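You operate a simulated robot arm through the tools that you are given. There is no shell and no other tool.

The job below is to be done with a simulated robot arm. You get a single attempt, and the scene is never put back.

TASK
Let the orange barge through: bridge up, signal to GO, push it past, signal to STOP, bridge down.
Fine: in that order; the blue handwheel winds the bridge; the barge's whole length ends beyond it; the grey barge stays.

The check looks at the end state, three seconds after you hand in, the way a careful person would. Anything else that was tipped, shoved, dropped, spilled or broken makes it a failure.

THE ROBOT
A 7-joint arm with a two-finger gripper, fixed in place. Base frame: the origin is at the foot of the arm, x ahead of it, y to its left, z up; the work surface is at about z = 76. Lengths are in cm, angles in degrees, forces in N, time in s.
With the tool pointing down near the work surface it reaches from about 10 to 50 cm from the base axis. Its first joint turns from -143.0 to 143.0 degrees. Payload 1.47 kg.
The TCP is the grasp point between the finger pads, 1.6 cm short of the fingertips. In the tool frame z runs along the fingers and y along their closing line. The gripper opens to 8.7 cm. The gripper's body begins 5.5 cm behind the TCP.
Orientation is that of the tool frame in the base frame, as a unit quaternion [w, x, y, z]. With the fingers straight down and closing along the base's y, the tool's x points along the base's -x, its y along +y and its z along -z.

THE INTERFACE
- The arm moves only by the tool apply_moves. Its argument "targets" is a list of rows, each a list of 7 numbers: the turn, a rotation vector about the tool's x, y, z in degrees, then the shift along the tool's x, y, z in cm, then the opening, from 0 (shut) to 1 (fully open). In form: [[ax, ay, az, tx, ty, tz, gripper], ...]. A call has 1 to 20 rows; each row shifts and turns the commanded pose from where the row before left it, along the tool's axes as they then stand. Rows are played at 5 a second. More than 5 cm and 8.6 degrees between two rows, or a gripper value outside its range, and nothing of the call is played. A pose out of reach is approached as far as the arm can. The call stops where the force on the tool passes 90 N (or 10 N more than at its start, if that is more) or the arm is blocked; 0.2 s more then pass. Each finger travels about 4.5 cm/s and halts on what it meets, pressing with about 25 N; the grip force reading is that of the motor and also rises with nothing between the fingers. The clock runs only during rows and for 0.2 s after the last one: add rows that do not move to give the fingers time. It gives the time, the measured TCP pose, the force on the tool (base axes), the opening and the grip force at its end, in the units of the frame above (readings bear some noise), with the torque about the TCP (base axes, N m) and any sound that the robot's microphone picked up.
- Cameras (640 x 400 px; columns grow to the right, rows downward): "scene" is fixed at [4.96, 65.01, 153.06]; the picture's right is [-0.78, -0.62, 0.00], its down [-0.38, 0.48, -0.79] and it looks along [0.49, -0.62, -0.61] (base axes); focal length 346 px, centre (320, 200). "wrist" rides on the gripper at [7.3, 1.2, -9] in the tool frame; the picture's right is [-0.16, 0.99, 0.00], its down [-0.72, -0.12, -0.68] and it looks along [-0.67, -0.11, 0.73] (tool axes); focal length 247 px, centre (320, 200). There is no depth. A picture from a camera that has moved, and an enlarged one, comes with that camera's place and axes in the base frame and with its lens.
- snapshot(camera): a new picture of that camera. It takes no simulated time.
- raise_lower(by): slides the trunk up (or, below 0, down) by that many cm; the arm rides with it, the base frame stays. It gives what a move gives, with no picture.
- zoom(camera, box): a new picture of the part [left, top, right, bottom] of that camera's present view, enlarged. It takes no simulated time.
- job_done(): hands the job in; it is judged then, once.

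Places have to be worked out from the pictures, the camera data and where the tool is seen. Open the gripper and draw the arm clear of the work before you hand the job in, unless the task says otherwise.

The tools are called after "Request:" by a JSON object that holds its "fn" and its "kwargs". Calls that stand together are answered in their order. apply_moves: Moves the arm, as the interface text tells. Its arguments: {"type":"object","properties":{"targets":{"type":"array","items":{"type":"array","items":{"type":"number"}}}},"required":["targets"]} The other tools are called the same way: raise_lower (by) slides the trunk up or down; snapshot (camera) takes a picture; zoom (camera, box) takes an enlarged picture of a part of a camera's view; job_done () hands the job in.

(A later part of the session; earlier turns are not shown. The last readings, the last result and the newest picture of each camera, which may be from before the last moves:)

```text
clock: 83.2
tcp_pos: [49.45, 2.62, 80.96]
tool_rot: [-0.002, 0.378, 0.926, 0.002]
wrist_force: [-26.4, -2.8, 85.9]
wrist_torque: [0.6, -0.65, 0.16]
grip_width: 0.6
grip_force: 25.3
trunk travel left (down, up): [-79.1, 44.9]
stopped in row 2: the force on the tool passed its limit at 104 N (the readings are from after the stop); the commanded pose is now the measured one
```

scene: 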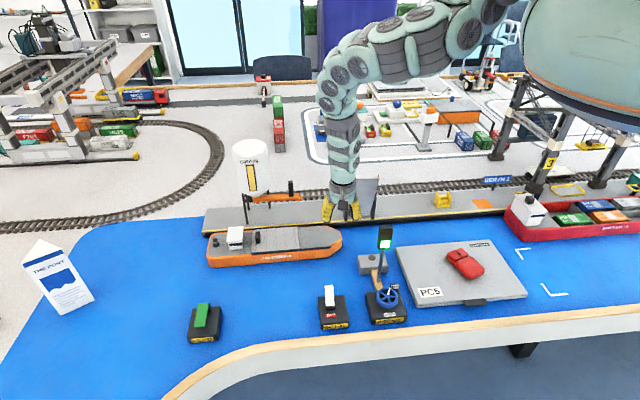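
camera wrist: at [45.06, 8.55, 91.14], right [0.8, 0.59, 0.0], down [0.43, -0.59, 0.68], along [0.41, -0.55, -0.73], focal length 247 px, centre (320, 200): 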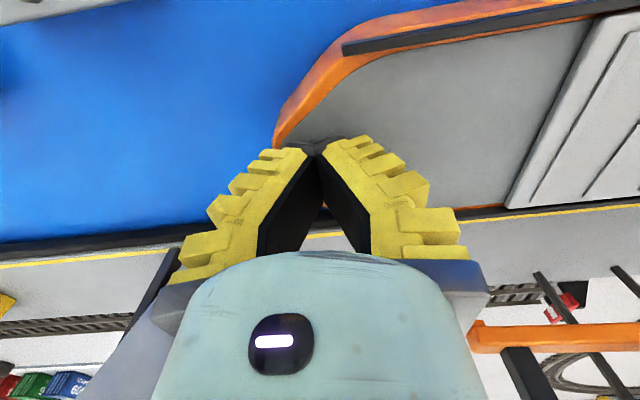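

Deck contact at TCP z≈81.0 (deck ≈79.4). I ease the press to a moderate force and try dragging toward the bow direction a little to see whether the barge follows.

Request:
{"fn": "apply_moves", "kwargs": {"targets": [[0, 0, 0, 0, 0, -0.12, 0], [0, 0, 0, 0, 0, 0, 0]]}}

Request:
{"fn": "apply_moves", "kwargs": {"targets": [[0, 0, 0, 0, -0.5, 0, 0], [0, 0, 0, 0, -0.5, 0, 0], [0, 0, 0, 0, -0.5, 0, 0], [0, 0, 0, 0, -0.5, 0, 0], [0, 0, 0, 0, 0, 0, 0]]}}

Request:
{"fn": "snapshot", "kwargs": {"camera": "wrist"}}

Request:
{"fn": "zoom", "kwargs": {"camera": "scene", "box": [195, 205, 355, 285]}}

```text
clock: 83.8
tcp_pos: [49.43, 2.6, 81.01]
tool_rot: [-0.003, 0.378, 0.926, 0.003]
wrist_force: [-22.1, -1.7, 80.3]
wrist_torque: [0.48, -0.68, 0.14]
grip_width: 0.57
grip_force: 24.7
trunk travel left (down, up): [-79.1, 44.9]
stopped in row 2: the force on the tool passed its limit at 102 N (the readings are from after the stop); the commanded pose is now the measured one
```

```text
clock: 85.0
tcp_pos: [48.47, 1.13, 81.08]
tool_rot: [0.0, 0.378, 0.926, 0.003]
wrist_force: [8.7, 4.7, 23.7]
wrist_torque: [0.14, -0.23, -0.03]
grip_width: 0.6
grip_force: 25.1
trunk travel left (down, up): [-79.1, 44.9]
```

```text
taken
camera wrist: at [44.14, 7.11, 89.91], right [0.8, 0.59, 0.0], down [0.43, -0.59, 0.68], along [0.41, -0.54, -0.73], focal length 247 px, centre (320, 200)
```

wrist: 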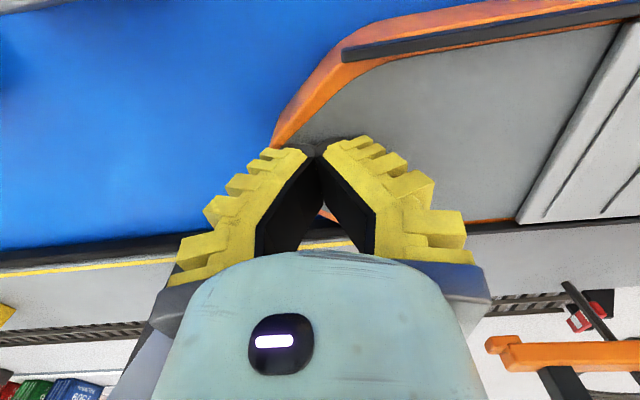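

```text
4.00 times, centred on (275, 245) of scene
camera zoom: at [4.96, 65.01, 153.06], right [-0.78, -0.62, 0.0], down [-0.38, 0.48, -0.79], along [0.49, -0.62, -0.61], focal length 1383 px, centre (500, 20)
```

zoom: 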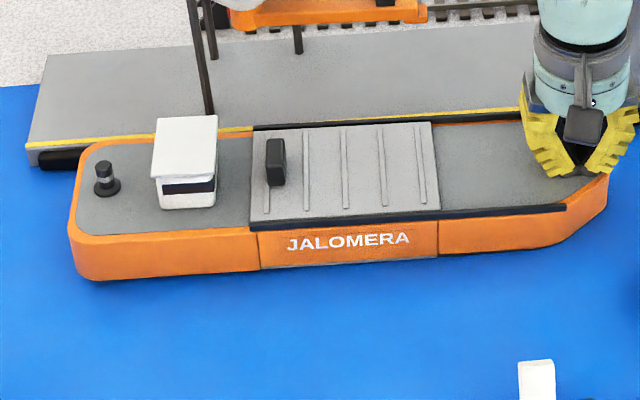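

The barge follows with only ~10 N of drag. I continue pulling in small steps while watching the press force.

Request:
{"fn": "apply_moves", "kwargs": {"targets": [[0, 0, 0, 0, -0.6, 0, 0], [0, 0, 0, 0, -0.6, 0, 0], [0, 0, 0, 0, -0.6, 0, 0], [0, 0, 0, 0, -0.6, 0, 0], [0, 0, 0, 0, -0.6, 0, 0], [0, 0, 0, 0, -0.6, 0, 0], [0, 0, 0, 0, 0, 0, 0]]}}

Request:
{"fn": "snapshot", "kwargs": {"camera": "wrist"}}

Request:
{"fn": "snapshot", "kwargs": {"camera": "scene"}}

```text
clock: 86.6
tcp_pos: [45.98, -0.94, 81.07]
tool_rot: [0.0, 0.375, 0.927, 0.006]
wrist_force: [32.0, 18.0, 4.1]
wrist_torque: [-1.9, 3.17, 2.07]
grip_width: 0.6
grip_force: 25.1
trunk travel left (down, up): [-79.1, 44.9]
```

```text
taken
camera wrist: at [41.64, 4.92, 89.97], right [0.8, 0.6, 0.01], down [0.44, -0.59, 0.68], along [0.41, -0.54, -0.74], focal length 247 px, centre (320, 200)
```

wrist: 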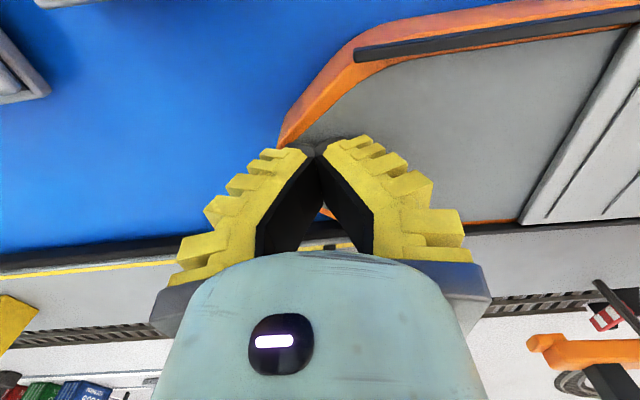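

```text
taken
```

scene: 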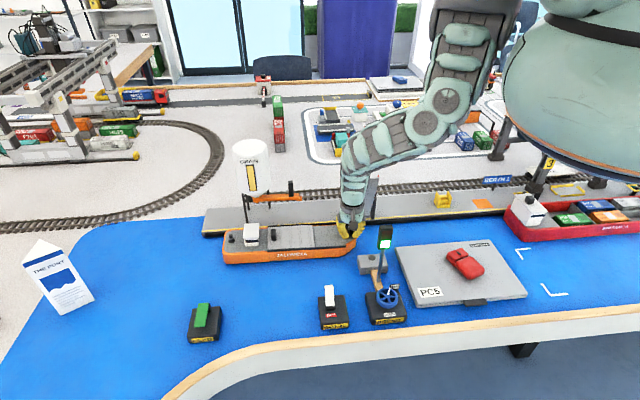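

The torque shows the hand's rear box (10 cm above the tips, on the +w side) has met the raised bridge edge. I back off at once, lift, and will re-orient so nothing sticks out toward the bridge.

Request:
{"fn": "apply_moves", "kwargs": {"targets": [[0, 0, 0, 0, 0.5, -0.1, 0], [0, 0, 0, 0, 0.5, -0.5, 0], [0, 0, 0, 0, 0.3, -1, 0], [0, 0, 0, 0, 0, 0, 0]]}}

Request:
{"fn": "zoom", "kwargs": {"camera": "scene", "box": [310, 160, 430, 260]}}

Request:
{"fn": "zoom", "kwargs": {"camera": "wrist", "box": [0, 0, 640, 400]}}

```text
clock: 87.6
tcp_pos: [45.98, -0.66, 82.24]
tool_rot: [-0.004, 0.378, 0.926, 0.001]
wrist_force: [0.1, -0.2, -0.1]
wrist_torque: [0.01, 0.01, -0.02]
grip_width: 0.0
grip_force: 25.3
trunk travel left (down, up): [-79.1, 44.9]
```

```text
4.00 times, centred on (370, 210) of scene
camera zoom: at [4.96, 65.01, 153.06], right [-0.78, -0.62, 0.0], down [-0.38, 0.48, -0.79], along [0.49, -0.62, -0.61], focal length 1383 px, centre (120, 160)
```

zoom: 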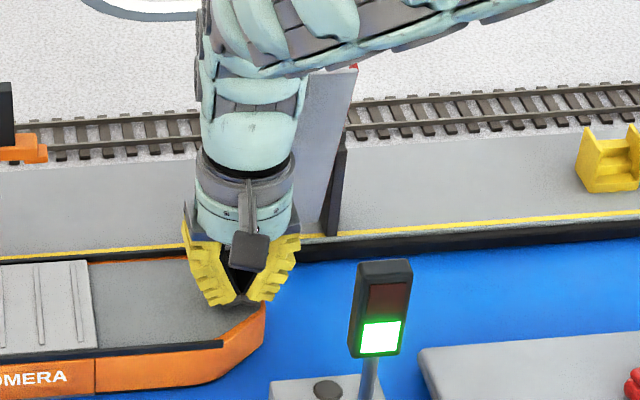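

```text
1.00 times, centred on (320, 200) of wrist (not enlarged: the box is as wide or as high as the picture)
camera zoom: at [41.78, 5.29, 91.2], right [0.8, 0.59, 0.0], down [0.44, -0.59, 0.68], along [0.4, -0.54, -0.74], focal length 247 px, centre (320, 200)
```

zoom: 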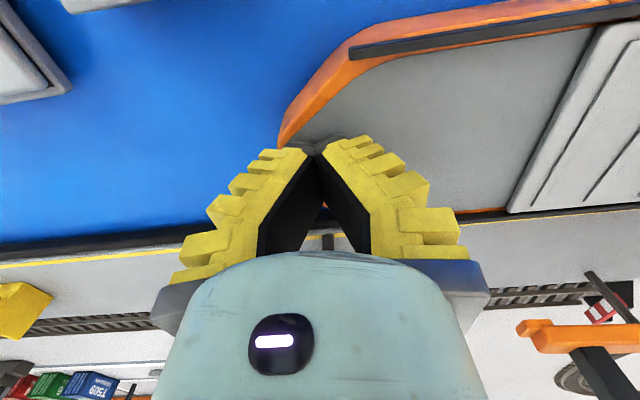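

Contact is gone and the bridge is still up. I lift, back away from the bridge, and rotate 90° so that the hand is slim toward the bridge (camera toward the stern side).

Request:
{"fn": "raise_lower", "kwargs": {"by": 5}}

Request:
{"fn": "apply_moves", "kwargs": {"targets": [[0, 0, 0, 1.2, 1.5, 0, 0], [0, 0, 0, 1.2, 1.5, 0, 0], [0, 0, 8.2, 0, 0, 0, 0], [0, 0, 8.2, 0, 0, 0, 0], [0, 0, 8.2, 0, 0, 0, 0], [0, 0, 8.2, 0, 0, 0, 0], [0, 0, 8.2, 0, 0, 0, 0], [0, 0, 8.2, 0, 0, 0, 0], [0, 0, 8.2, 0, 0, 0, 0], [0, 0, 8.2, 0, 0, 0, 0], [0, 0, 8.2, 0, 0, 0, 0], [0, 0, 8.2, 0, 0, 0, 0], [0, 0, 8.2, 0, 0, 0, 0], [0, 0, 0, 0, 0, 0, 0], [0, 0, 0, 0, 0, 0, 0]]}}

Request:
{"fn": "snapshot", "kwargs": {"camera": "wrist"}}

Request:
{"fn": "zoom", "kwargs": {"camera": "scene", "box": [280, 150, 440, 270]}}

```text
clock: 88.5
tcp_pos: [45.92, -0.52, 87.26]
tool_rot: [-0.003, 0.377, 0.926, 0.001]
wrist_force: [-0.2, 0.7, 0.1]
wrist_torque: [0.01, 0.0, -0.02]
grip_width: 0.0
grip_force: 25.2
trunk travel left (down, up): [-84.1, 39.9]
```

```text
clock: 91.8
tcp_pos: [46.5, 3.48, 87.22]
tool_rot: [-0.004, 0.923, 0.385, -0.001]
wrist_force: [0.1, 1.0, 0.7]
wrist_torque: [-0.03, -0.02, -0.01]
grip_width: 0.0
grip_force: 24.9
trunk travel left (down, up): [-84.1, 39.9]
```

```text
taken
camera wrist: at [52.5, 7.68, 96.14], right [0.59, -0.81, -0.01], down [-0.59, -0.44, 0.68], along [-0.55, -0.4, -0.73], focal length 247 px, centre (320, 200)
```

wrist: 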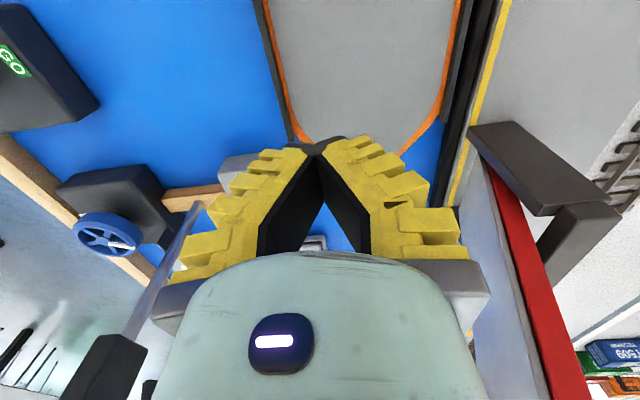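

```text
3.33 times, centred on (360, 210) of scene
camera zoom: at [4.96, 65.01, 153.06], right [-0.78, -0.62, 0.0], down [-0.38, 0.48, -0.79], along [0.49, -0.62, -0.61], focal length 1152 px, centre (187, 167)
```

zoom: 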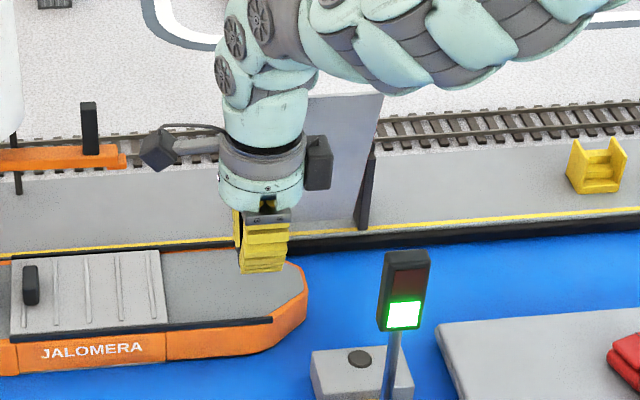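

Now the hand is slim toward the bridge. I move to just behind the bow rim (u≈32.5, w≈32) and lower to the deck.

Request:
{"fn": "apply_moves", "kwargs": {"targets": [[0, 0, 0, -1.4, 0.8, 0, 0], [0, 0, 0, -1.4, 0.8, 0, 0], [0, 0, 0, 0, 0, 0, 0]]}}

Request:
{"fn": "raise_lower", "kwargs": {"by": -5}}

Request:
{"fn": "apply_moves", "kwargs": {"targets": [[0, 0, 0, 0, 0, 0.4, 0], [0, 0, 0, 0, 0, 0.4, 0], [0, 0, 0, 0, 0, 0, 0]]}}

```text
clock: 92.5
tcp_pos: [45.76, 0.24, 87.16]
tool_rot: [-0.003, 0.922, 0.387, 0.0]
wrist_force: [-0.3, 0.4, 0.2]
wrist_torque: [-0.04, 0.0, 0.01]
grip_width: 0.0
grip_force: 25.0
trunk travel left (down, up): [-84.1, 39.9]
```

```text
clock: 93.5
tcp_pos: [45.78, 0.07, 82.11]
tool_rot: [-0.004, 0.922, 0.386, -0.001]
wrist_force: [-0.2, 0.4, 0.2]
wrist_torque: [-0.02, 0.03, 0.0]
grip_width: 0.0
grip_force: 24.5
trunk travel left (down, up): [-79.1, 44.9]
```

```text
clock: 94.3
tcp_pos: [45.58, 0.05, 81.43]
tool_rot: [-0.004, 0.922, 0.387, -0.001]
wrist_force: [-3.8, -0.9, 8.7]
wrist_torque: [-0.02, 0.03, 0.02]
grip_width: 0.6
grip_force: 24.5
trunk travel left (down, up): [-79.1, 44.9]
```

Request:
{"fn": "zoom", "kwargs": {"camera": "wrist", "box": [220, 60, 480, 220]}}

Request:
{"fn": "zoom", "kwargs": {"camera": "scene", "box": [300, 200, 400, 270]}}

```text
2.46 times, centred on (350, 140) of wrist
camera zoom: at [51.72, 4.35, 90.22], right [0.59, -0.81, -0.01], down [-0.59, -0.44, 0.68], along [-0.55, -0.4, -0.73], focal length 608 px, centre (246, 348)
```

zoom: 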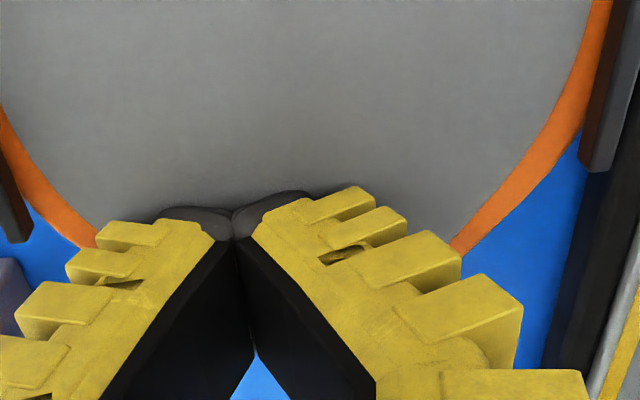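

```text
5.71 times, centred on (350, 235) of scene
camera zoom: at [4.96, 65.01, 153.06], right [-0.78, -0.62, 0.0], down [-0.38, 0.48, -0.79], along [0.49, -0.62, -0.61], focal length 1975 px, centre (149, 0)
```

zoom: 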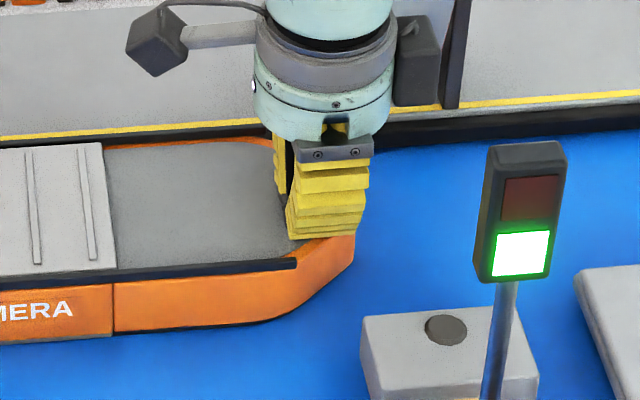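

I'm probably partly on the raised rim (0.4 cm higher), which is useful: I'll shift 1.3 cm back onto the deck so the tips can bear against the rim.

Request:
{"fn": "apply_moves", "kwargs": {"targets": [[0, 0, 0, 0, 0, -0.4, 0], [0, 0, 0, 1.3, 0, 0, 0], [0, 0, 0, 0, 0, 0.4, 0], [0, 0, 0, 0, 0, 0.2, 0], [0, 0, 0, 0, 0, 0, 0]]}}

Request:
{"fn": "apply_moves", "kwargs": {"targets": [[0, 0, 0, 0, 0, 0.2, 0], [0, 0, 0, 0, 0, 0, 0]]}}

```text
clock: 95.5
tcp_pos: [46.59, 0.95, 81.03]
tool_rot: [-0.002, 0.923, 0.386, -0.002]
wrist_force: [-5.4, 0.5, 11.6]
wrist_torque: [0.03, -0.05, -0.02]
grip_width: 0.59
grip_force: 25.2
trunk travel left (down, up): [-79.1, 44.9]
```

```text
clock: 96.1
tcp_pos: [46.58, 0.98, 80.97]
tool_rot: [-0.002, 0.923, 0.385, -0.001]
wrist_force: [-14.2, -1.8, 35.5]
wrist_torque: [0.13, -0.19, 0.03]
grip_width: 0.61
grip_force: 24.9
trunk travel left (down, up): [-79.1, 44.9]
```

Solid deck contact. Now drag in the −u direction by 4 cm.

Request:
{"fn": "apply_moves", "kwargs": {"targets": [[0, 0, 0, -0.6, 0, 0, 0], [0, 0, 0, -0.6, 0, 0, 0], [0, 0, 0, -0.6, 0, 0, 0], [0, 0, 0, -0.6, 0, 0, 0], [0, 0, 0, -0.6, 0, 0, 0], [0, 0, 0, -0.6, 0, 0, 0], [0, 0, 0, -0.6, 0, 0, 0], [0, 0, 0, 0, 0, 0, 0]]}}

Request:
{"fn": "snapshot", "kwargs": {"camera": "wrist"}}

Request:
{"fn": "snapshot", "kwargs": {"camera": "scene"}}

```text
clock: 97.9
tcp_pos: [43.83, -1.83, 81.13]
tool_rot: [-0.003, 0.922, 0.387, -0.001]
wrist_force: [1.1, 0.4, 5.6]
wrist_torque: [0.03, -0.07, 0.07]
grip_width: 0.61
grip_force: 25.1
trunk travel left (down, up): [-79.1, 44.9]
```

```text
taken
camera wrist: at [49.81, 2.46, 89.95], right [0.59, -0.8, -0.01], down [-0.59, -0.44, 0.68], along [-0.55, -0.4, -0.73], focal length 247 px, centre (320, 200)
```

wrist: 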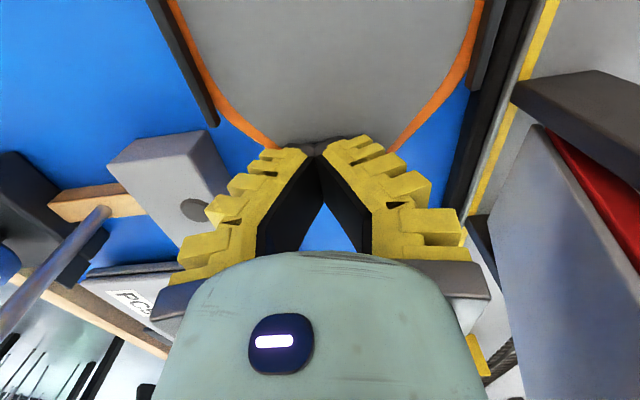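

```text
taken
```

scene: 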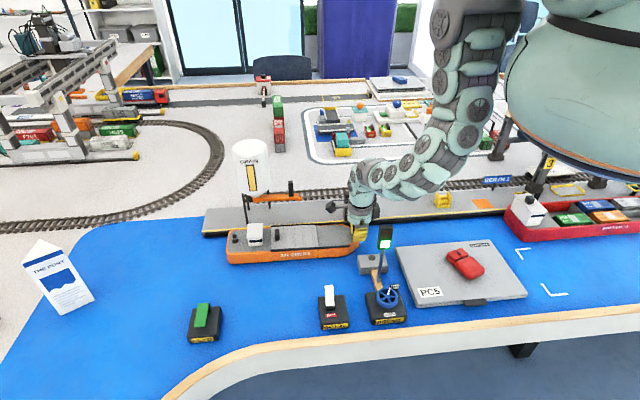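

The tips slid partway along the deck before dragging; press harder now, near the rim, and pull again.

Request:
{"fn": "apply_moves", "kwargs": {"targets": [[0, 0, 0, 0, 0, 0.15, 0], [0, 0, 0, 0, 0, 0, 0]]}}

Request:
{"fn": "apply_moves", "kwargs": {"targets": [[0, 0, 0, -0.5, 0, 0.05, 0], [0, 0, 0, -0.5, 0, 0, 0], [0, 0, 0, -0.5, 0, 0.05, 0], [0, 0, 0, -0.5, 0, 0, 0], [0, 0, 0, 0, 0, 0, 0]]}}

Request:
{"fn": "zoom", "kwargs": {"camera": "scene", "box": [210, 205, 410, 285]}}

```text
clock: 98.5
tcp_pos: [43.78, -1.88, 81.07]
tool_rot: [-0.004, 0.922, 0.386, -0.001]
wrist_force: [-13.0, 2.7, 45.8]
wrist_torque: [0.29, -0.31, 0.24]
grip_width: 0.6
grip_force: 24.7
trunk travel left (down, up): [-79.1, 44.9]
```

```text
clock: 99.7
tcp_pos: [42.75, -3.35, 81.07]
tool_rot: [-0.002, 0.923, 0.386, 0.002]
wrist_force: [9.9, 6.1, 26.8]
wrist_torque: [0.27, -0.32, -0.15]
grip_width: 0.59
grip_force: 25.7
trunk travel left (down, up): [-79.1, 44.9]
```

```text
3.20 times, centred on (310, 245) of scene
camera zoom: at [4.96, 65.01, 153.06], right [-0.78, -0.62, 0.0], down [-0.38, 0.48, -0.79], along [0.49, -0.62, -0.61], focal length 1106 px, centre (352, 56)
```

zoom: 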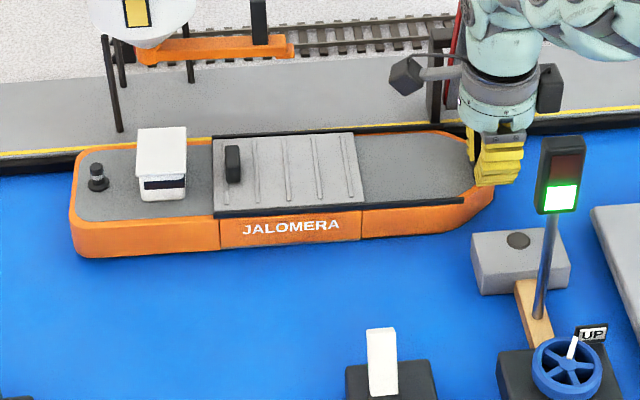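

The barge has moved about 6 cm in total. I continue with longer pulls.

Request:
{"fn": "apply_moves", "kwargs": {"targets": [[0, 0, 0, -0.6, 0, 0, 0], [0, 0, 0, -0.6, 0, 0, 0], [0, 0, 0, -0.6, 0, 0, 0], [0, 0, 0, -0.6, 0, 0, 0], [0, 0, 0, -0.6, 0, 0, 0], [0, 0, 0, 0, 0, 0, 0]]}}

Request:
{"fn": "snapshot", "kwargs": {"camera": "wrist"}}

Request:
{"fn": "zoom", "kwargs": {"camera": "scene", "box": [210, 205, 410, 285]}}

```text
clock: 101.1
tcp_pos: [40.69, -5.01, 80.91]
tool_rot: [-0.004, 0.923, 0.385, 0.003]
wrist_force: [6.5, 10.9, 39.0]
wrist_torque: [0.36, -0.45, 0.02]
grip_width: 0.59
grip_force: 25.0
trunk travel left (down, up): [-79.1, 44.9]
```

```text
taken
camera wrist: at [46.6, -0.89, 89.86], right [0.59, -0.81, -0.01], down [-0.59, -0.44, 0.67], along [-0.55, -0.4, -0.74], focal length 247 px, centre (320, 200)
```

wrist: 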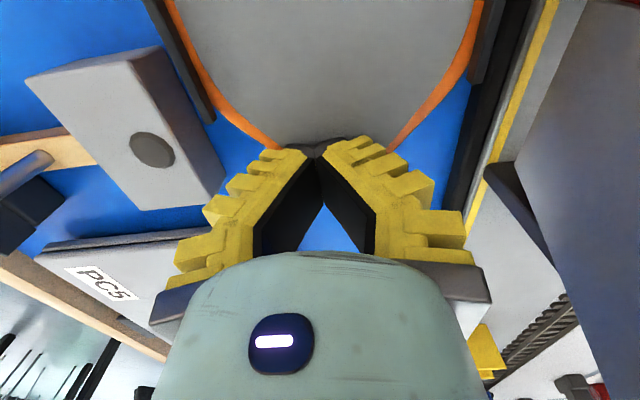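

```text
3.20 times, centred on (310, 245) of scene
camera zoom: at [4.96, 65.01, 153.06], right [-0.78, -0.62, 0.0], down [-0.38, 0.48, -0.79], along [0.49, -0.62, -0.61], focal length 1106 px, centre (352, 56)
```

zoom: 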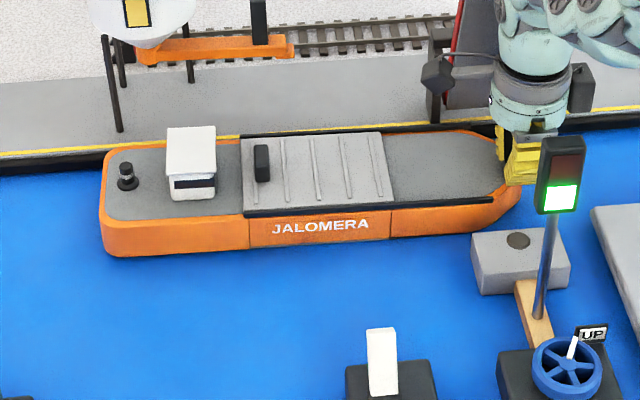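

It tracks well and stays parallel, about 0.5 cm off the quay fender. I continue pulling.

Request:
{"fn": "apply_moves", "kwargs": {"targets": [[0, 0, 0, -0.6, 0, -0.03, 0], [0, 0, 0, -0.6, 0, 0, 0], [0, 0, 0, -0.6, 0, 0, 0], [0, 0, 0, -0.6, 0, 0, 0], [0, 0, 0, -0.6, 0, 0, 0], [0, 0, 0, -0.6, 0, 0, 0], [0, 0, 0, -0.6, 0, 0, 0], [0, 0, 0, 0, 0, 0, 0]]}}

Request:
{"fn": "snapshot", "kwargs": {"camera": "wrist"}}

Request:
{"fn": "snapshot", "kwargs": {"camera": "scene"}}

```text
clock: 102.9
tcp_pos: [37.52, -8.37, 80.96]
tool_rot: [-0.003, 0.922, 0.387, 0.001]
wrist_force: [7.6, 5.6, 21.1]
wrist_torque: [0.24, -0.27, -0.06]
grip_width: 0.63
grip_force: 24.9
trunk travel left (down, up): [-79.1, 44.9]
```

```text
taken
camera wrist: at [43.54, -4.05, 89.86], right [0.59, -0.81, -0.01], down [-0.59, -0.44, 0.68], along [-0.55, -0.4, -0.73], focal length 247 px, centre (320, 200)
```

wrist: 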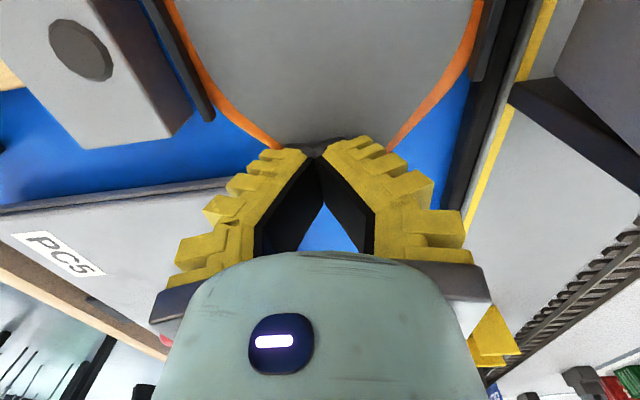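

```text
taken
```

scene: 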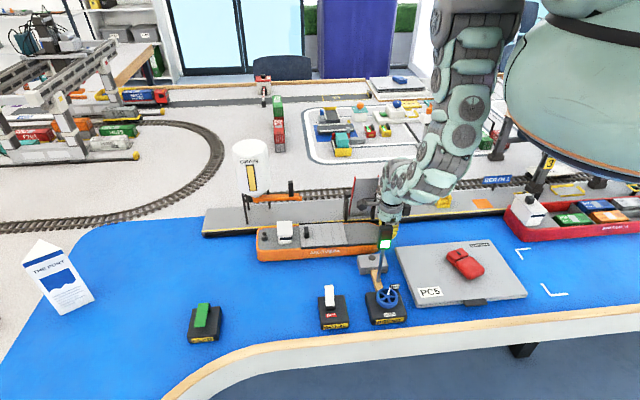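

Now the bow approaches the grey barge's corner; I check the lateral gap there.

Request:
{"fn": "zoom", "kwargs": {"camera": "scene", "box": [340, 205, 460, 285]}}

Request:
{"fn": "zoom", "kwargs": {"camera": "wrist", "box": [120, 60, 340, 220]}}

```text
5.00 times, centred on (400, 245) of scene
camera zoom: at [4.96, 65.01, 153.06], right [-0.78, -0.62, 0.0], down [-0.38, 0.48, -0.79], along [0.49, -0.62, -0.61], focal length 1728 px, centre (-80, -25)
```

zoom: 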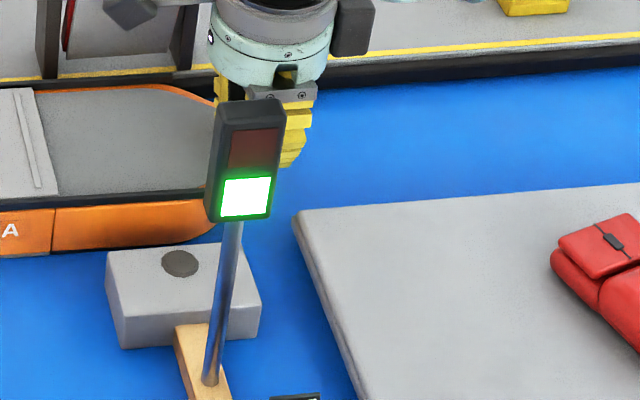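

```text
2.50 times, centred on (230, 140) of wrist
camera zoom: at [43.54, -4.05, 89.86], right [0.59, -0.81, -0.01], down [-0.59, -0.44, 0.68], along [-0.55, -0.4, -0.73], focal length 617 px, centre (545, 350)
```

zoom: 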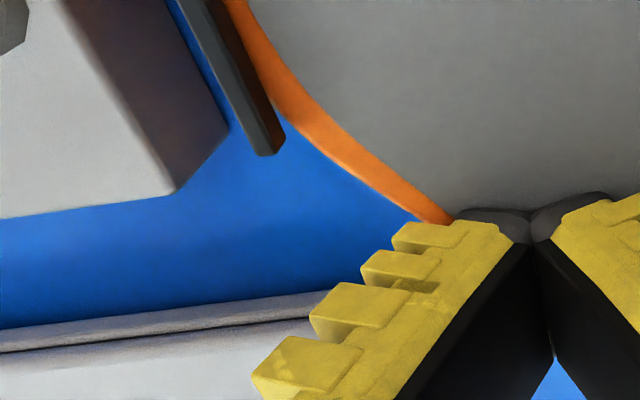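

The near side of the hull (w≈28.5) and the grey barge's far edge (w≈28.2) nearly coincide, so I bias the pull slightly toward the quay (+y of the tool) over the next centimetres.

Request:
{"fn": "apply_moves", "kwargs": {"targets": [[0, 0, 0, -0.5, 0.1, 0, 0], [0, 0, 0, -0.5, 0.1, 0, 0], [0, 0, 0, -0.5, 0.1, 0, 0], [0, 0, 0, -0.5, 0.1, 0, 0], [0, 0, 0, 0, 0, 0, 0]]}}

Request:
{"fn": "snapshot", "kwargs": {"camera": "wrist"}}

Request:
{"fn": "zoom", "kwargs": {"camera": "scene", "box": [240, 190, 440, 290]}}

```text
clock: 104.1
tcp_pos: [36.33, -9.97, 81.01]
tool_rot: [-0.004, 0.922, 0.387, 0.002]
wrist_force: [4.2, 8.4, 22.6]
wrist_torque: [0.24, -0.29, 0.08]
grip_width: 0.59
grip_force: 25.3
trunk travel left (down, up): [-79.1, 44.9]
```

```text
taken
camera wrist: at [42.42, -5.64, 89.84], right [0.59, -0.81, -0.01], down [-0.59, -0.44, 0.68], along [-0.55, -0.4, -0.74], focal length 247 px, centre (320, 200)
```

wrist: 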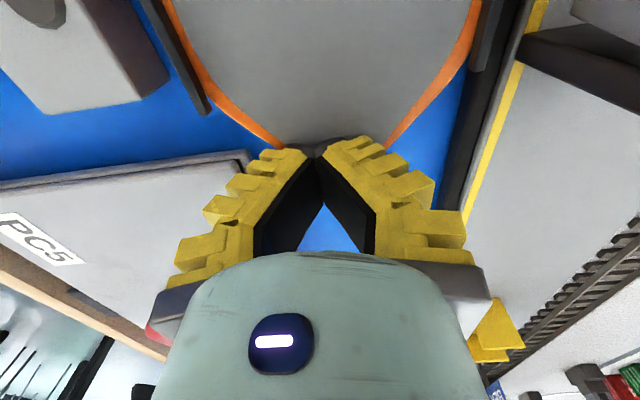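

```text
3.20 times, centred on (340, 240) of scene
camera zoom: at [4.96, 65.01, 153.06], right [-0.78, -0.62, 0.0], down [-0.38, 0.48, -0.79], along [0.49, -0.62, -0.61], focal length 1106 px, centre (256, 72)
```

zoom: 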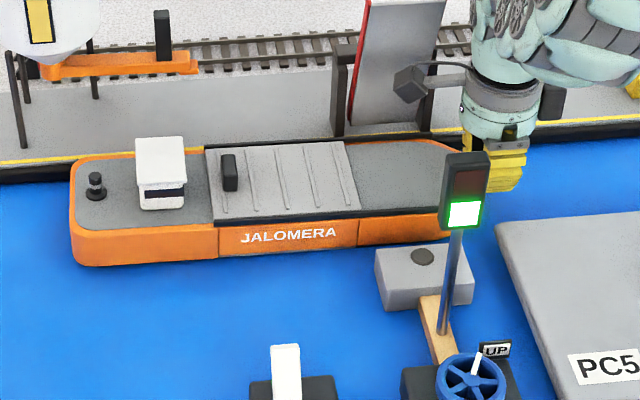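

By the wrist view the grey corner (w≈28.9) would just touch the hull side, while there is ~1 cm free at the quay. I'll lift off and nudge the barge sideways from its near side amidships until it lies against the fender.

Request:
{"fn": "apply_moves", "kwargs": {"targets": [[0, 0, 0, 0, 0, -0.5, 0], [0, 0, 0, 0, 0, -1.5, 0], [0, 0, 0, 0, 0, 0, 0]]}}

Request:
{"fn": "raise_lower", "kwargs": {"by": 7}}

Request:
{"fn": "apply_moves", "kwargs": {"targets": [[0, 0, 0, 3.5, -0.5, 0, 0], [0, 0, 0, 3.5, -0.5, 0, 0], [0, 0, 0, 3.5, -0.5, 0, 0], [0, 0, 0, 3.5, -0.5, 0, 0], [0, 0, 0, 3.5, -0.5, 0, 0], [0, 0, 0, 3.5, -0.5, 0, 0], [0, 0, 0, 0, 0, 0, 0], [0, 0, 0, 0, 0, 0, 0]]}}

Request:
{"fn": "snapshot", "kwargs": {"camera": "wrist"}}

Request:
{"fn": "snapshot", "kwargs": {"camera": "scene"}}

```text
clock: 104.9
tcp_pos: [36.07, -10.23, 82.75]
tool_rot: [-0.003, 0.922, 0.386, -0.002]
wrist_force: [0.3, -0.9, 0.9]
wrist_torque: [0.05, 0.0, 0.02]
grip_width: 0.02
grip_force: 25.0
trunk travel left (down, up): [-79.1, 44.9]
```

```text
clock: 106.0
tcp_pos: [36.07, -10.19, 89.83]
tool_rot: [-0.003, 0.922, 0.386, -0.002]
wrist_force: [-1.6, 0.1, -0.5]
wrist_torque: [-0.03, 0.0, 0.01]
grip_width: 0.0
grip_force: 24.8
trunk travel left (down, up): [-86.1, 37.9]
```

```text
clock: 107.8
tcp_pos: [48.54, 6.94, 89.65]
tool_rot: [-0.003, 0.923, 0.386, 0.0]
wrist_force: [0.4, -0.1, 1.4]
wrist_torque: [-0.03, 0.01, 0.01]
grip_width: 0.0
grip_force: 25.4
trunk travel left (down, up): [-86.1, 37.9]
```

```text
taken
camera wrist: at [54.55, 11.24, 98.57], right [0.59, -0.81, -0.01], down [-0.59, -0.44, 0.68], along [-0.55, -0.4, -0.73], focal length 247 px, centre (320, 200)
```

wrist: 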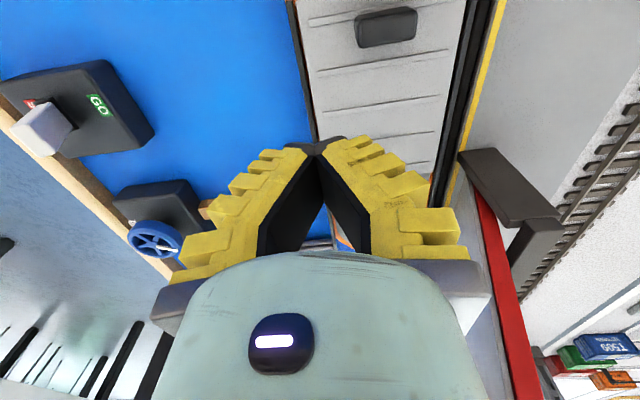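

```text
taken
```

scene: 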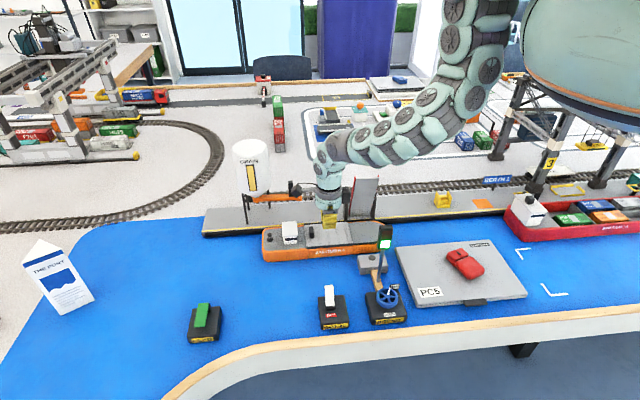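

The hatch knob is at about (u 44, w 34) – a useful push handle later. First I step out to the near side (w≈24) and lower beside the hull.

Request:
{"fn": "apply_moves", "kwargs": {"targets": [[0, 0, 0, 0.4, -2.7, 0, 0], [0, 0, 0, 0.4, -2.7, 0, 0], [0, 0, 0, 0, 0, 0, 0]]}}

Request:
{"fn": "raise_lower", "kwargs": {"by": -10.3}}

Request:
{"fn": "snapshot", "kwargs": {"camera": "wrist"}}

Request:
{"fn": "zoom", "kwargs": {"camera": "scene", "box": [240, 190, 440, 290]}}

```text
clock: 108.5
tcp_pos: [45.41, 11.29, 89.84]
tool_rot: [-0.003, 0.922, 0.386, -0.001]
wrist_force: [0.1, -0.4, -0.7]
wrist_torque: [0.0, 0.0, 0.0]
grip_width: 0.0
grip_force: 25.1
trunk travel left (down, up): [-86.1, 37.9]
```

```text
clock: 109.9
tcp_pos: [45.34, 11.25, 79.64]
tool_rot: [-0.004, 0.922, 0.386, -0.001]
wrist_force: [0.9, -0.3, 0.4]
wrist_torque: [0.01, 0.0, 0.04]
grip_width: 0.0
grip_force: 24.7
trunk travel left (down, up): [-75.8, 48.2]
```

```text
taken
camera wrist: at [51.4, 15.58, 88.45], right [0.59, -0.81, -0.01], down [-0.59, -0.44, 0.68], along [-0.55, -0.4, -0.73], focal length 247 px, centre (320, 200)
```

wrist: 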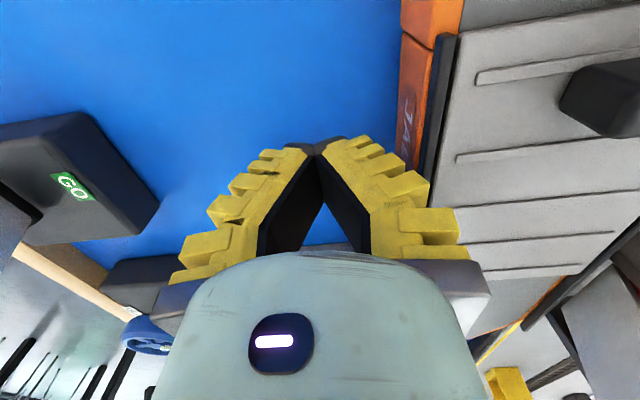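

```text
3.20 times, centred on (340, 240) of scene
camera zoom: at [4.96, 65.01, 153.06], right [-0.78, -0.62, 0.0], down [-0.38, 0.48, -0.79], along [0.49, -0.62, -0.61], focal length 1106 px, centre (256, 72)
```

zoom: 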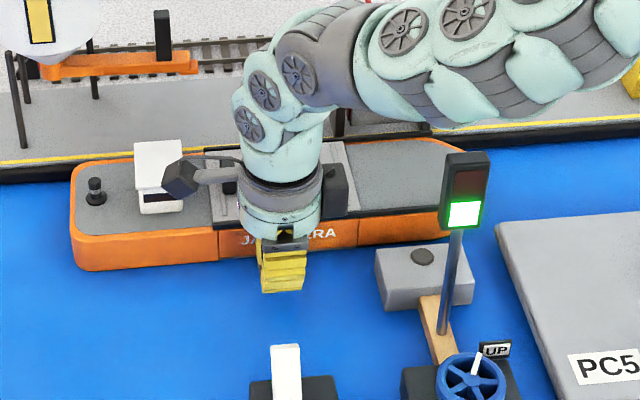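

Beside the hull amidships. I push toward the quay in small steps, watching force.

Request:
{"fn": "apply_moves", "kwargs": {"targets": [[0, 0, 0, 0, 0.7, 0, 0], [0, 0, 0, 0, 0.7, 0, 0], [0, 0, 0, 0, 0.7, 0, 0], [0, 0, 0, 0, 0.5, 0, 0], [0, 0, 0, 0, 0.4, 0, 0], [0, 0, 0, 0, 0, 0, 0]]}}

Request:
{"fn": "snapshot", "kwargs": {"camera": "wrist"}}

```text
clock: 111.3
tcp_pos: [47.2, 9.6, 79.48]
tool_rot: [-0.007, 0.922, 0.387, -0.002]
wrist_force: [-12.8, 12.8, 17.6]
wrist_torque: [-0.74, -0.41, -0.24]
grip_width: 0.0
grip_force: 25.3
trunk travel left (down, up): [-75.8, 48.2]
```

```text
taken
camera wrist: at [53.28, 13.88, 88.35], right [0.59, -0.8, -0.01], down [-0.58, -0.44, 0.68], along [-0.55, -0.4, -0.73], focal length 247 px, centre (320, 200)
```

wrist: 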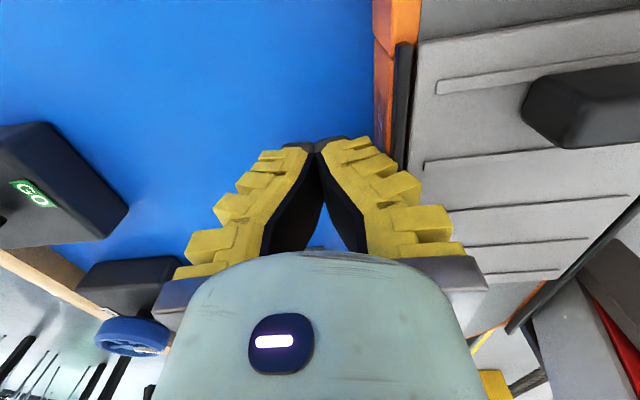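

Contact with ~18 N. Continue gently to see whether the barge slides or is already against the fender.

Request:
{"fn": "apply_moves", "kwargs": {"targets": [[0, 0, 0, 0, 0.8, 0, 0], [0, 0, 0, 0, 0, 0, 0]]}}

Request:
{"fn": "snapshot", "kwargs": {"camera": "wrist"}}

Request:
{"fn": "zoom", "kwargs": {"camera": "scene", "box": [240, 190, 440, 290]}}

```text
clock: 111.9
tcp_pos: [47.17, 9.71, 79.29]
tool_rot: [-0.016, 0.922, 0.387, -0.008]
wrist_force: [-31.0, 13.4, 54.2]
wrist_torque: [-1.98, -1.01, -0.85]
grip_width: 0.01
grip_force: 25.0
trunk travel left (down, up): [-75.8, 48.2]
stopped in row 2: the force on the tool passed its limit at 92 N (the readings are from after the stop); the commanded pose is now the measured one
```

```text
taken
camera wrist: at [53.45, 13.82, 88.19], right [0.59, -0.8, -0.04], down [-0.57, -0.45, 0.69], along [-0.57, -0.39, -0.73], focal length 247 px, centre (320, 200)
```

wrist: 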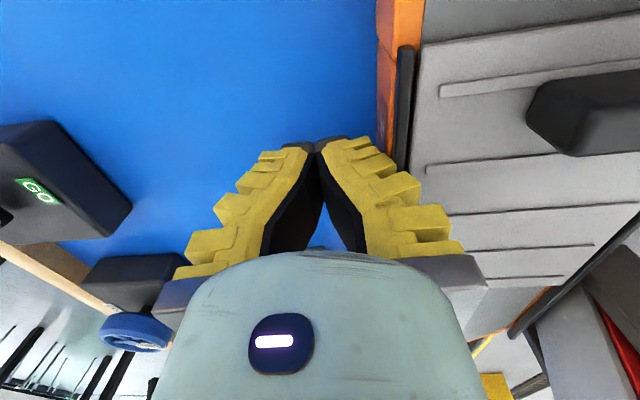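

```text
3.20 times, centred on (340, 240) of scene
camera zoom: at [4.96, 65.01, 153.06], right [-0.78, -0.62, 0.0], down [-0.38, 0.48, -0.79], along [0.49, -0.62, -0.61], focal length 1106 px, centre (256, 72)
```

zoom: 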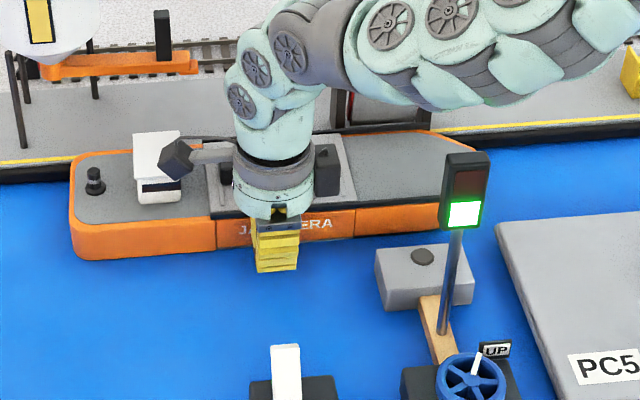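

The barge shifted ~0.8 cm toward the quay and then the force rose sharply – it is against the fender. I back off and lift.

Request:
{"fn": "apply_moves", "kwargs": {"targets": [[0, 0, 0, 0, -0.5, -0.1, 0], [0.5, 1.5, 0, 0, -1.2, 0, 0], [0, 0, 0, 0, -1.0, 0, 0], [0, 0, 0, 0, 0, 0, 0]]}}

Request:
{"fn": "raise_lower", "kwargs": {"by": 11}}

Request:
{"fn": "snapshot", "kwargs": {"camera": "scene"}}

Request:
{"fn": "snapshot", "kwargs": {"camera": "wrist"}}

```text
clock: 112.9
tcp_pos: [45.95, 10.68, 79.57]
tool_rot: [-0.017, 0.922, 0.386, 0.006]
wrist_force: [0.3, -0.2, -0.4]
wrist_torque: [0.01, -0.02, -0.02]
grip_width: 0.0
grip_force: 24.4
trunk travel left (down, up): [-75.8, 48.2]
```

```text
clock: 114.3
tcp_pos: [45.83, 10.85, 90.64]
tool_rot: [-0.017, 0.922, 0.386, 0.006]
wrist_force: [-0.3, -0.4, 0.3]
wrist_torque: [-0.04, 0.01, -0.01]
grip_width: 0.0
grip_force: 24.8
trunk travel left (down, up): [-86.8, 37.2]
```

```text
taken
```

scene: 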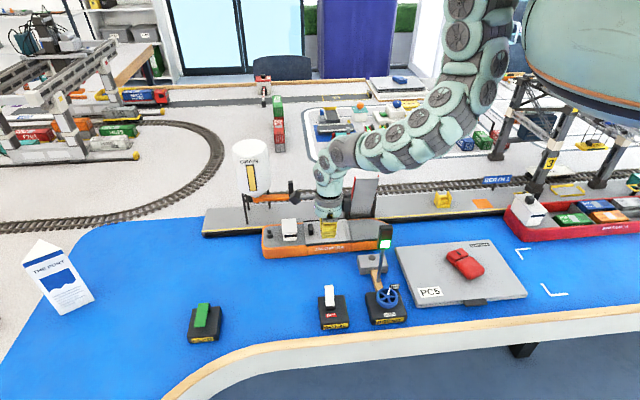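

```text
taken
camera wrist: at [51.89, 14.74, 99.65], right [0.59, -0.81, -0.03], down [-0.59, -0.46, 0.67], along [-0.55, -0.38, -0.75], focal length 247 px, centre (320, 200)
```

wrist: 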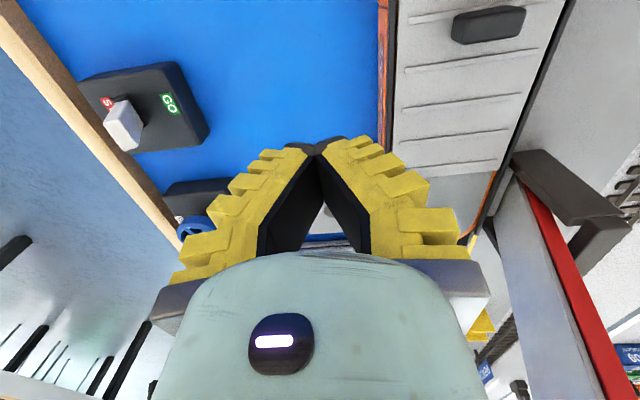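

Request:
{"fn": "zoom", "kwargs": {"camera": "scene", "box": [240, 190, 440, 290]}}

Request:
{"fn": "zoom", "kwargs": {"camera": "scene", "box": [350, 210, 450, 270]}}

```text
3.20 times, centred on (340, 240) of scene
camera zoom: at [4.96, 65.01, 153.06], right [-0.78, -0.62, 0.0], down [-0.38, 0.48, -0.79], along [0.49, -0.62, -0.61], focal length 1106 px, centre (256, 72)
```

zoom: 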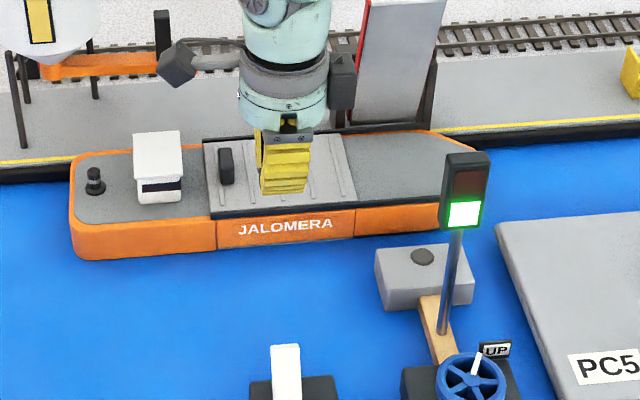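

```text
6.40 times, centred on (400, 240) of scene
camera zoom: at [4.96, 65.01, 153.06], right [-0.78, -0.62, 0.0], down [-0.38, 0.48, -0.79], along [0.49, -0.62, -0.61], focal length 2212 px, centre (-192, -56)
```

zoom: 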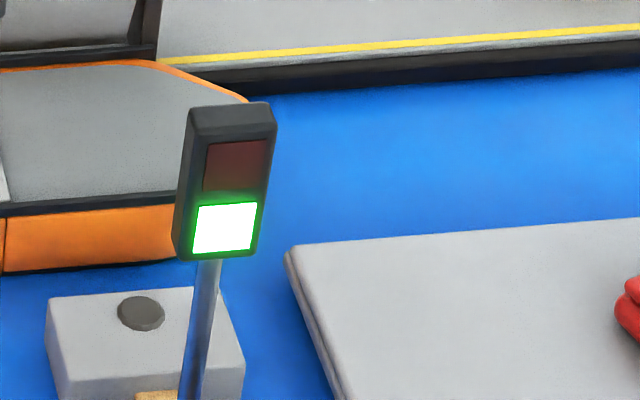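

The barge now lies parallel along the fender with about 1 cm to spare past the grey barge. I return over the bow (passing at w≈31.5 to stay clear of the raised deck).

Request:
{"fn": "apply_moves", "kwargs": {"targets": [[-1.5, -1.4, 0, 0, 3.4, 0, 0], [0, 0, 0, 0, 3.4, 0, 0], [0, 0, 0, -4, 0, 0, 0], [0, 0, 0, -4, 0, 0, 0], [0, 0, 0, -4, 0, 0, 0], [0, 0, 0, -4, 0, 0, 0], [0, 0, 0, -3.6, 0, 0, 0], [0, 0, 0, 0, 1.0, 0, 0], [0, 0, 0, 0, 0, 0, 0], [0, 0, 0, 0, 0, 0, 0]]}}

Request:
{"fn": "snapshot", "kwargs": {"camera": "wrist"}}

Request:
{"fn": "snapshot", "kwargs": {"camera": "scene"}}

```text
clock: 116.5
tcp_pos: [37.76, -8.79, 90.41]
tool_rot: [-0.001, 0.923, 0.386, 0.0]
wrist_force: [0.2, 0.2, -0.6]
wrist_torque: [0.05, 0.03, -0.03]
grip_width: 0.0
grip_force: 25.1
trunk travel left (down, up): [-86.8, 37.2]
```

```text
taken
camera wrist: at [43.67, -4.44, 99.31], right [0.59, -0.81, 0.0], down [-0.59, -0.43, 0.68], along [-0.55, -0.4, -0.73], focal length 247 px, centre (320, 200)
```

wrist: 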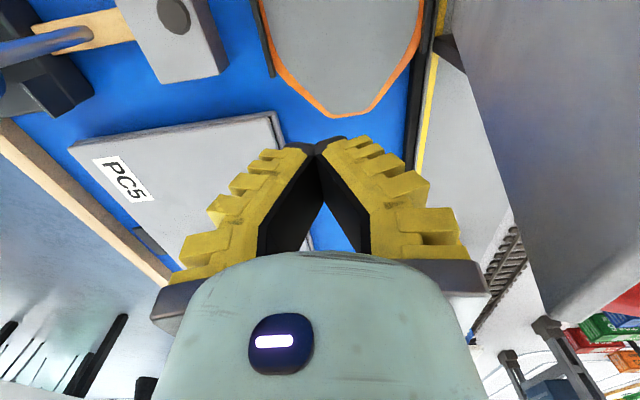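

```text
taken
```

scene: 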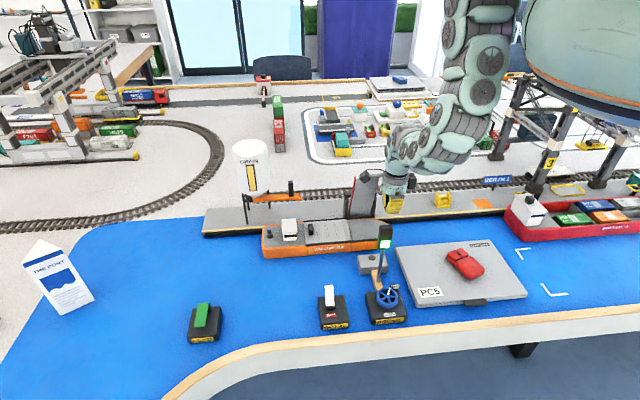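

Clear view: hull side w≈29.7 vs grey corner w≈28.7 – a 1 cm gap; bow tip at (u 18.9, w 33.9). I centre on the bow, lower and press.

Request:
{"fn": "apply_moves", "kwargs": {"targets": [[0, 0, 0, 0.3, 1.0, 0, 0], [0, 0, 0, 0, 0, 0, 0]]}}

Request:
{"fn": "raise_lower", "kwargs": {"by": -8.6}}

Request:
{"fn": "apply_moves", "kwargs": {"targets": [[0, 0, 0, 0, 0, 0.4, 0], [0, 0, 0, 0, 0, 0.3, 0], [0, 0, 0, 0, 0, 0, 0]]}}

```text
clock: 117.1
tcp_pos: [38.65, -9.3, 90.48]
tool_rot: [-0.001, 0.923, 0.386, -0.001]
wrist_force: [0.4, 0.6, 0.5]
wrist_torque: [0.0, 0.01, -0.02]
grip_width: 0.01
grip_force: 25.1
trunk travel left (down, up): [-86.8, 37.2]
```

```text
clock: 118.3
tcp_pos: [38.55, -9.21, 81.8]
tool_rot: [-0.001, 0.923, 0.386, 0.0]
wrist_force: [-0.2, -0.1, 0.1]
wrist_torque: [0.01, 0.06, 0.01]
grip_width: 0.0
grip_force: 24.8
trunk travel left (down, up): [-78.2, 45.8]
```

```text
clock: 119.1
tcp_pos: [38.62, -9.33, 81.18]
tool_rot: [0.0, 0.923, 0.386, -0.001]
wrist_force: [-4.9, -2.0, 9.5]
wrist_torque: [0.02, -0.04, 0.0]
grip_width: 0.59
grip_force: 24.4
trunk travel left (down, up): [-78.2, 45.8]
```

Deck contact. Press a little and drag.

Request:
{"fn": "apply_moves", "kwargs": {"targets": [[0, 0, 0, 0, 0, 0.15, 0], [0, 0, 0, -0.5, 0, 0.03, 0], [0, 0, 0, -0.6, 0, 0.03, 0], [0, 0, 0, -0.6, 0.02, 0.03, 0], [0, 0, 0, -0.6, 0.02, 0, 0], [0, 0, 0, -0.6, 0.02, 0, 0], [0, 0, 0, -0.6, 0.02, 0, 0], [0, 0, 0, 0, 0, 0, 0]]}}

Request:
{"fn": "snapshot", "kwargs": {"camera": "wrist"}}

Request:
{"fn": "zoom", "kwargs": {"camera": "scene", "box": [240, 190, 440, 290]}}

```text
clock: 120.9
tcp_pos: [36.49, -11.61, 81.04]
tool_rot: [-0.001, 0.922, 0.386, 0.001]
wrist_force: [4.2, 9.0, 21.6]
wrist_torque: [0.25, -0.25, 0.01]
grip_width: 0.63
grip_force: 25.1
trunk travel left (down, up): [-78.2, 45.8]
```

```text
taken
camera wrist: at [42.51, -7.33, 89.9], right [0.59, -0.81, 0.0], down [-0.59, -0.44, 0.68], along [-0.55, -0.4, -0.73], focal length 247 px, centre (320, 200)
```

wrist: 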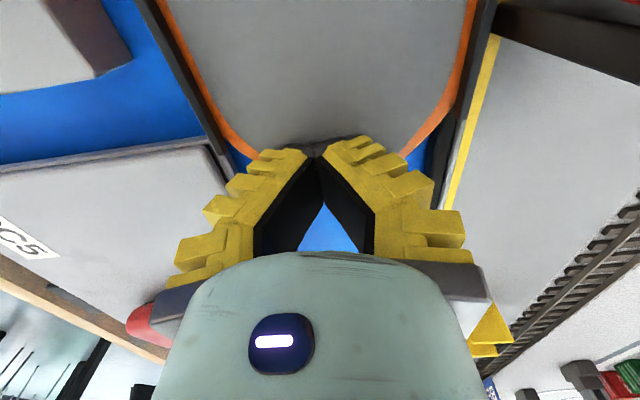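

```text
3.20 times, centred on (340, 240) of scene
camera zoom: at [4.96, 65.01, 153.06], right [-0.78, -0.62, 0.0], down [-0.38, 0.48, -0.79], along [0.49, -0.62, -0.61], focal length 1106 px, centre (256, 72)
```

zoom: 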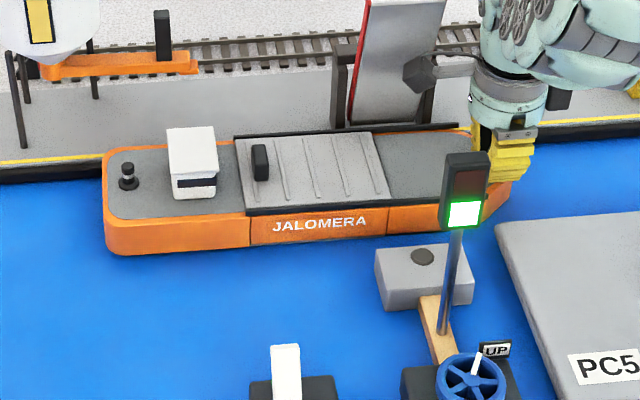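

Request:
{"fn": "zoom", "kwargs": {"camera": "wrist", "box": [140, 60, 300, 200]}}

Request:
{"fn": "zoom", "kwargs": {"camera": "scene", "box": [370, 210, 430, 260]}}

```text
2.86 times, centred on (220, 130) of wrist
camera zoom: at [42.51, -7.33, 89.9], right [0.59, -0.81, 0.0], down [-0.59, -0.44, 0.68], along [-0.55, -0.4, -0.73], focal length 706 px, centre (606, 400)
```

zoom: 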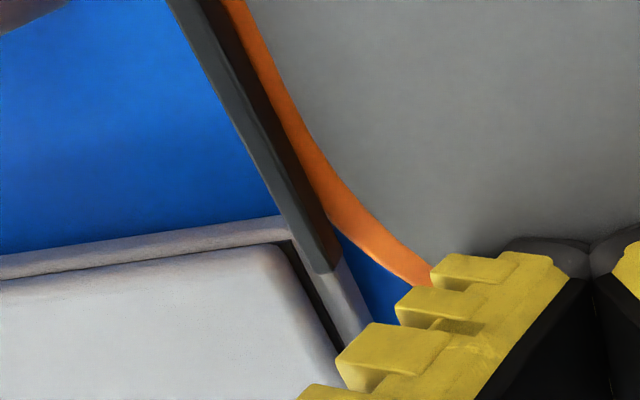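

```text
8.00 times, centred on (400, 235) of scene
camera zoom: at [4.96, 65.01, 153.06], right [-0.78, -0.62, 0.0], down [-0.38, 0.48, -0.79], along [0.49, -0.62, -0.61], focal length 2765 px, centre (-320, -80)
```

zoom: 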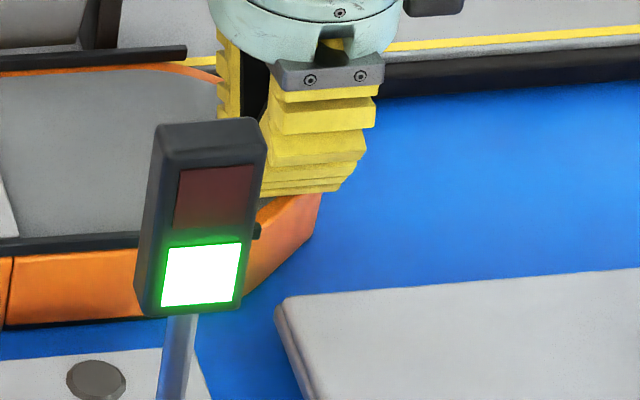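

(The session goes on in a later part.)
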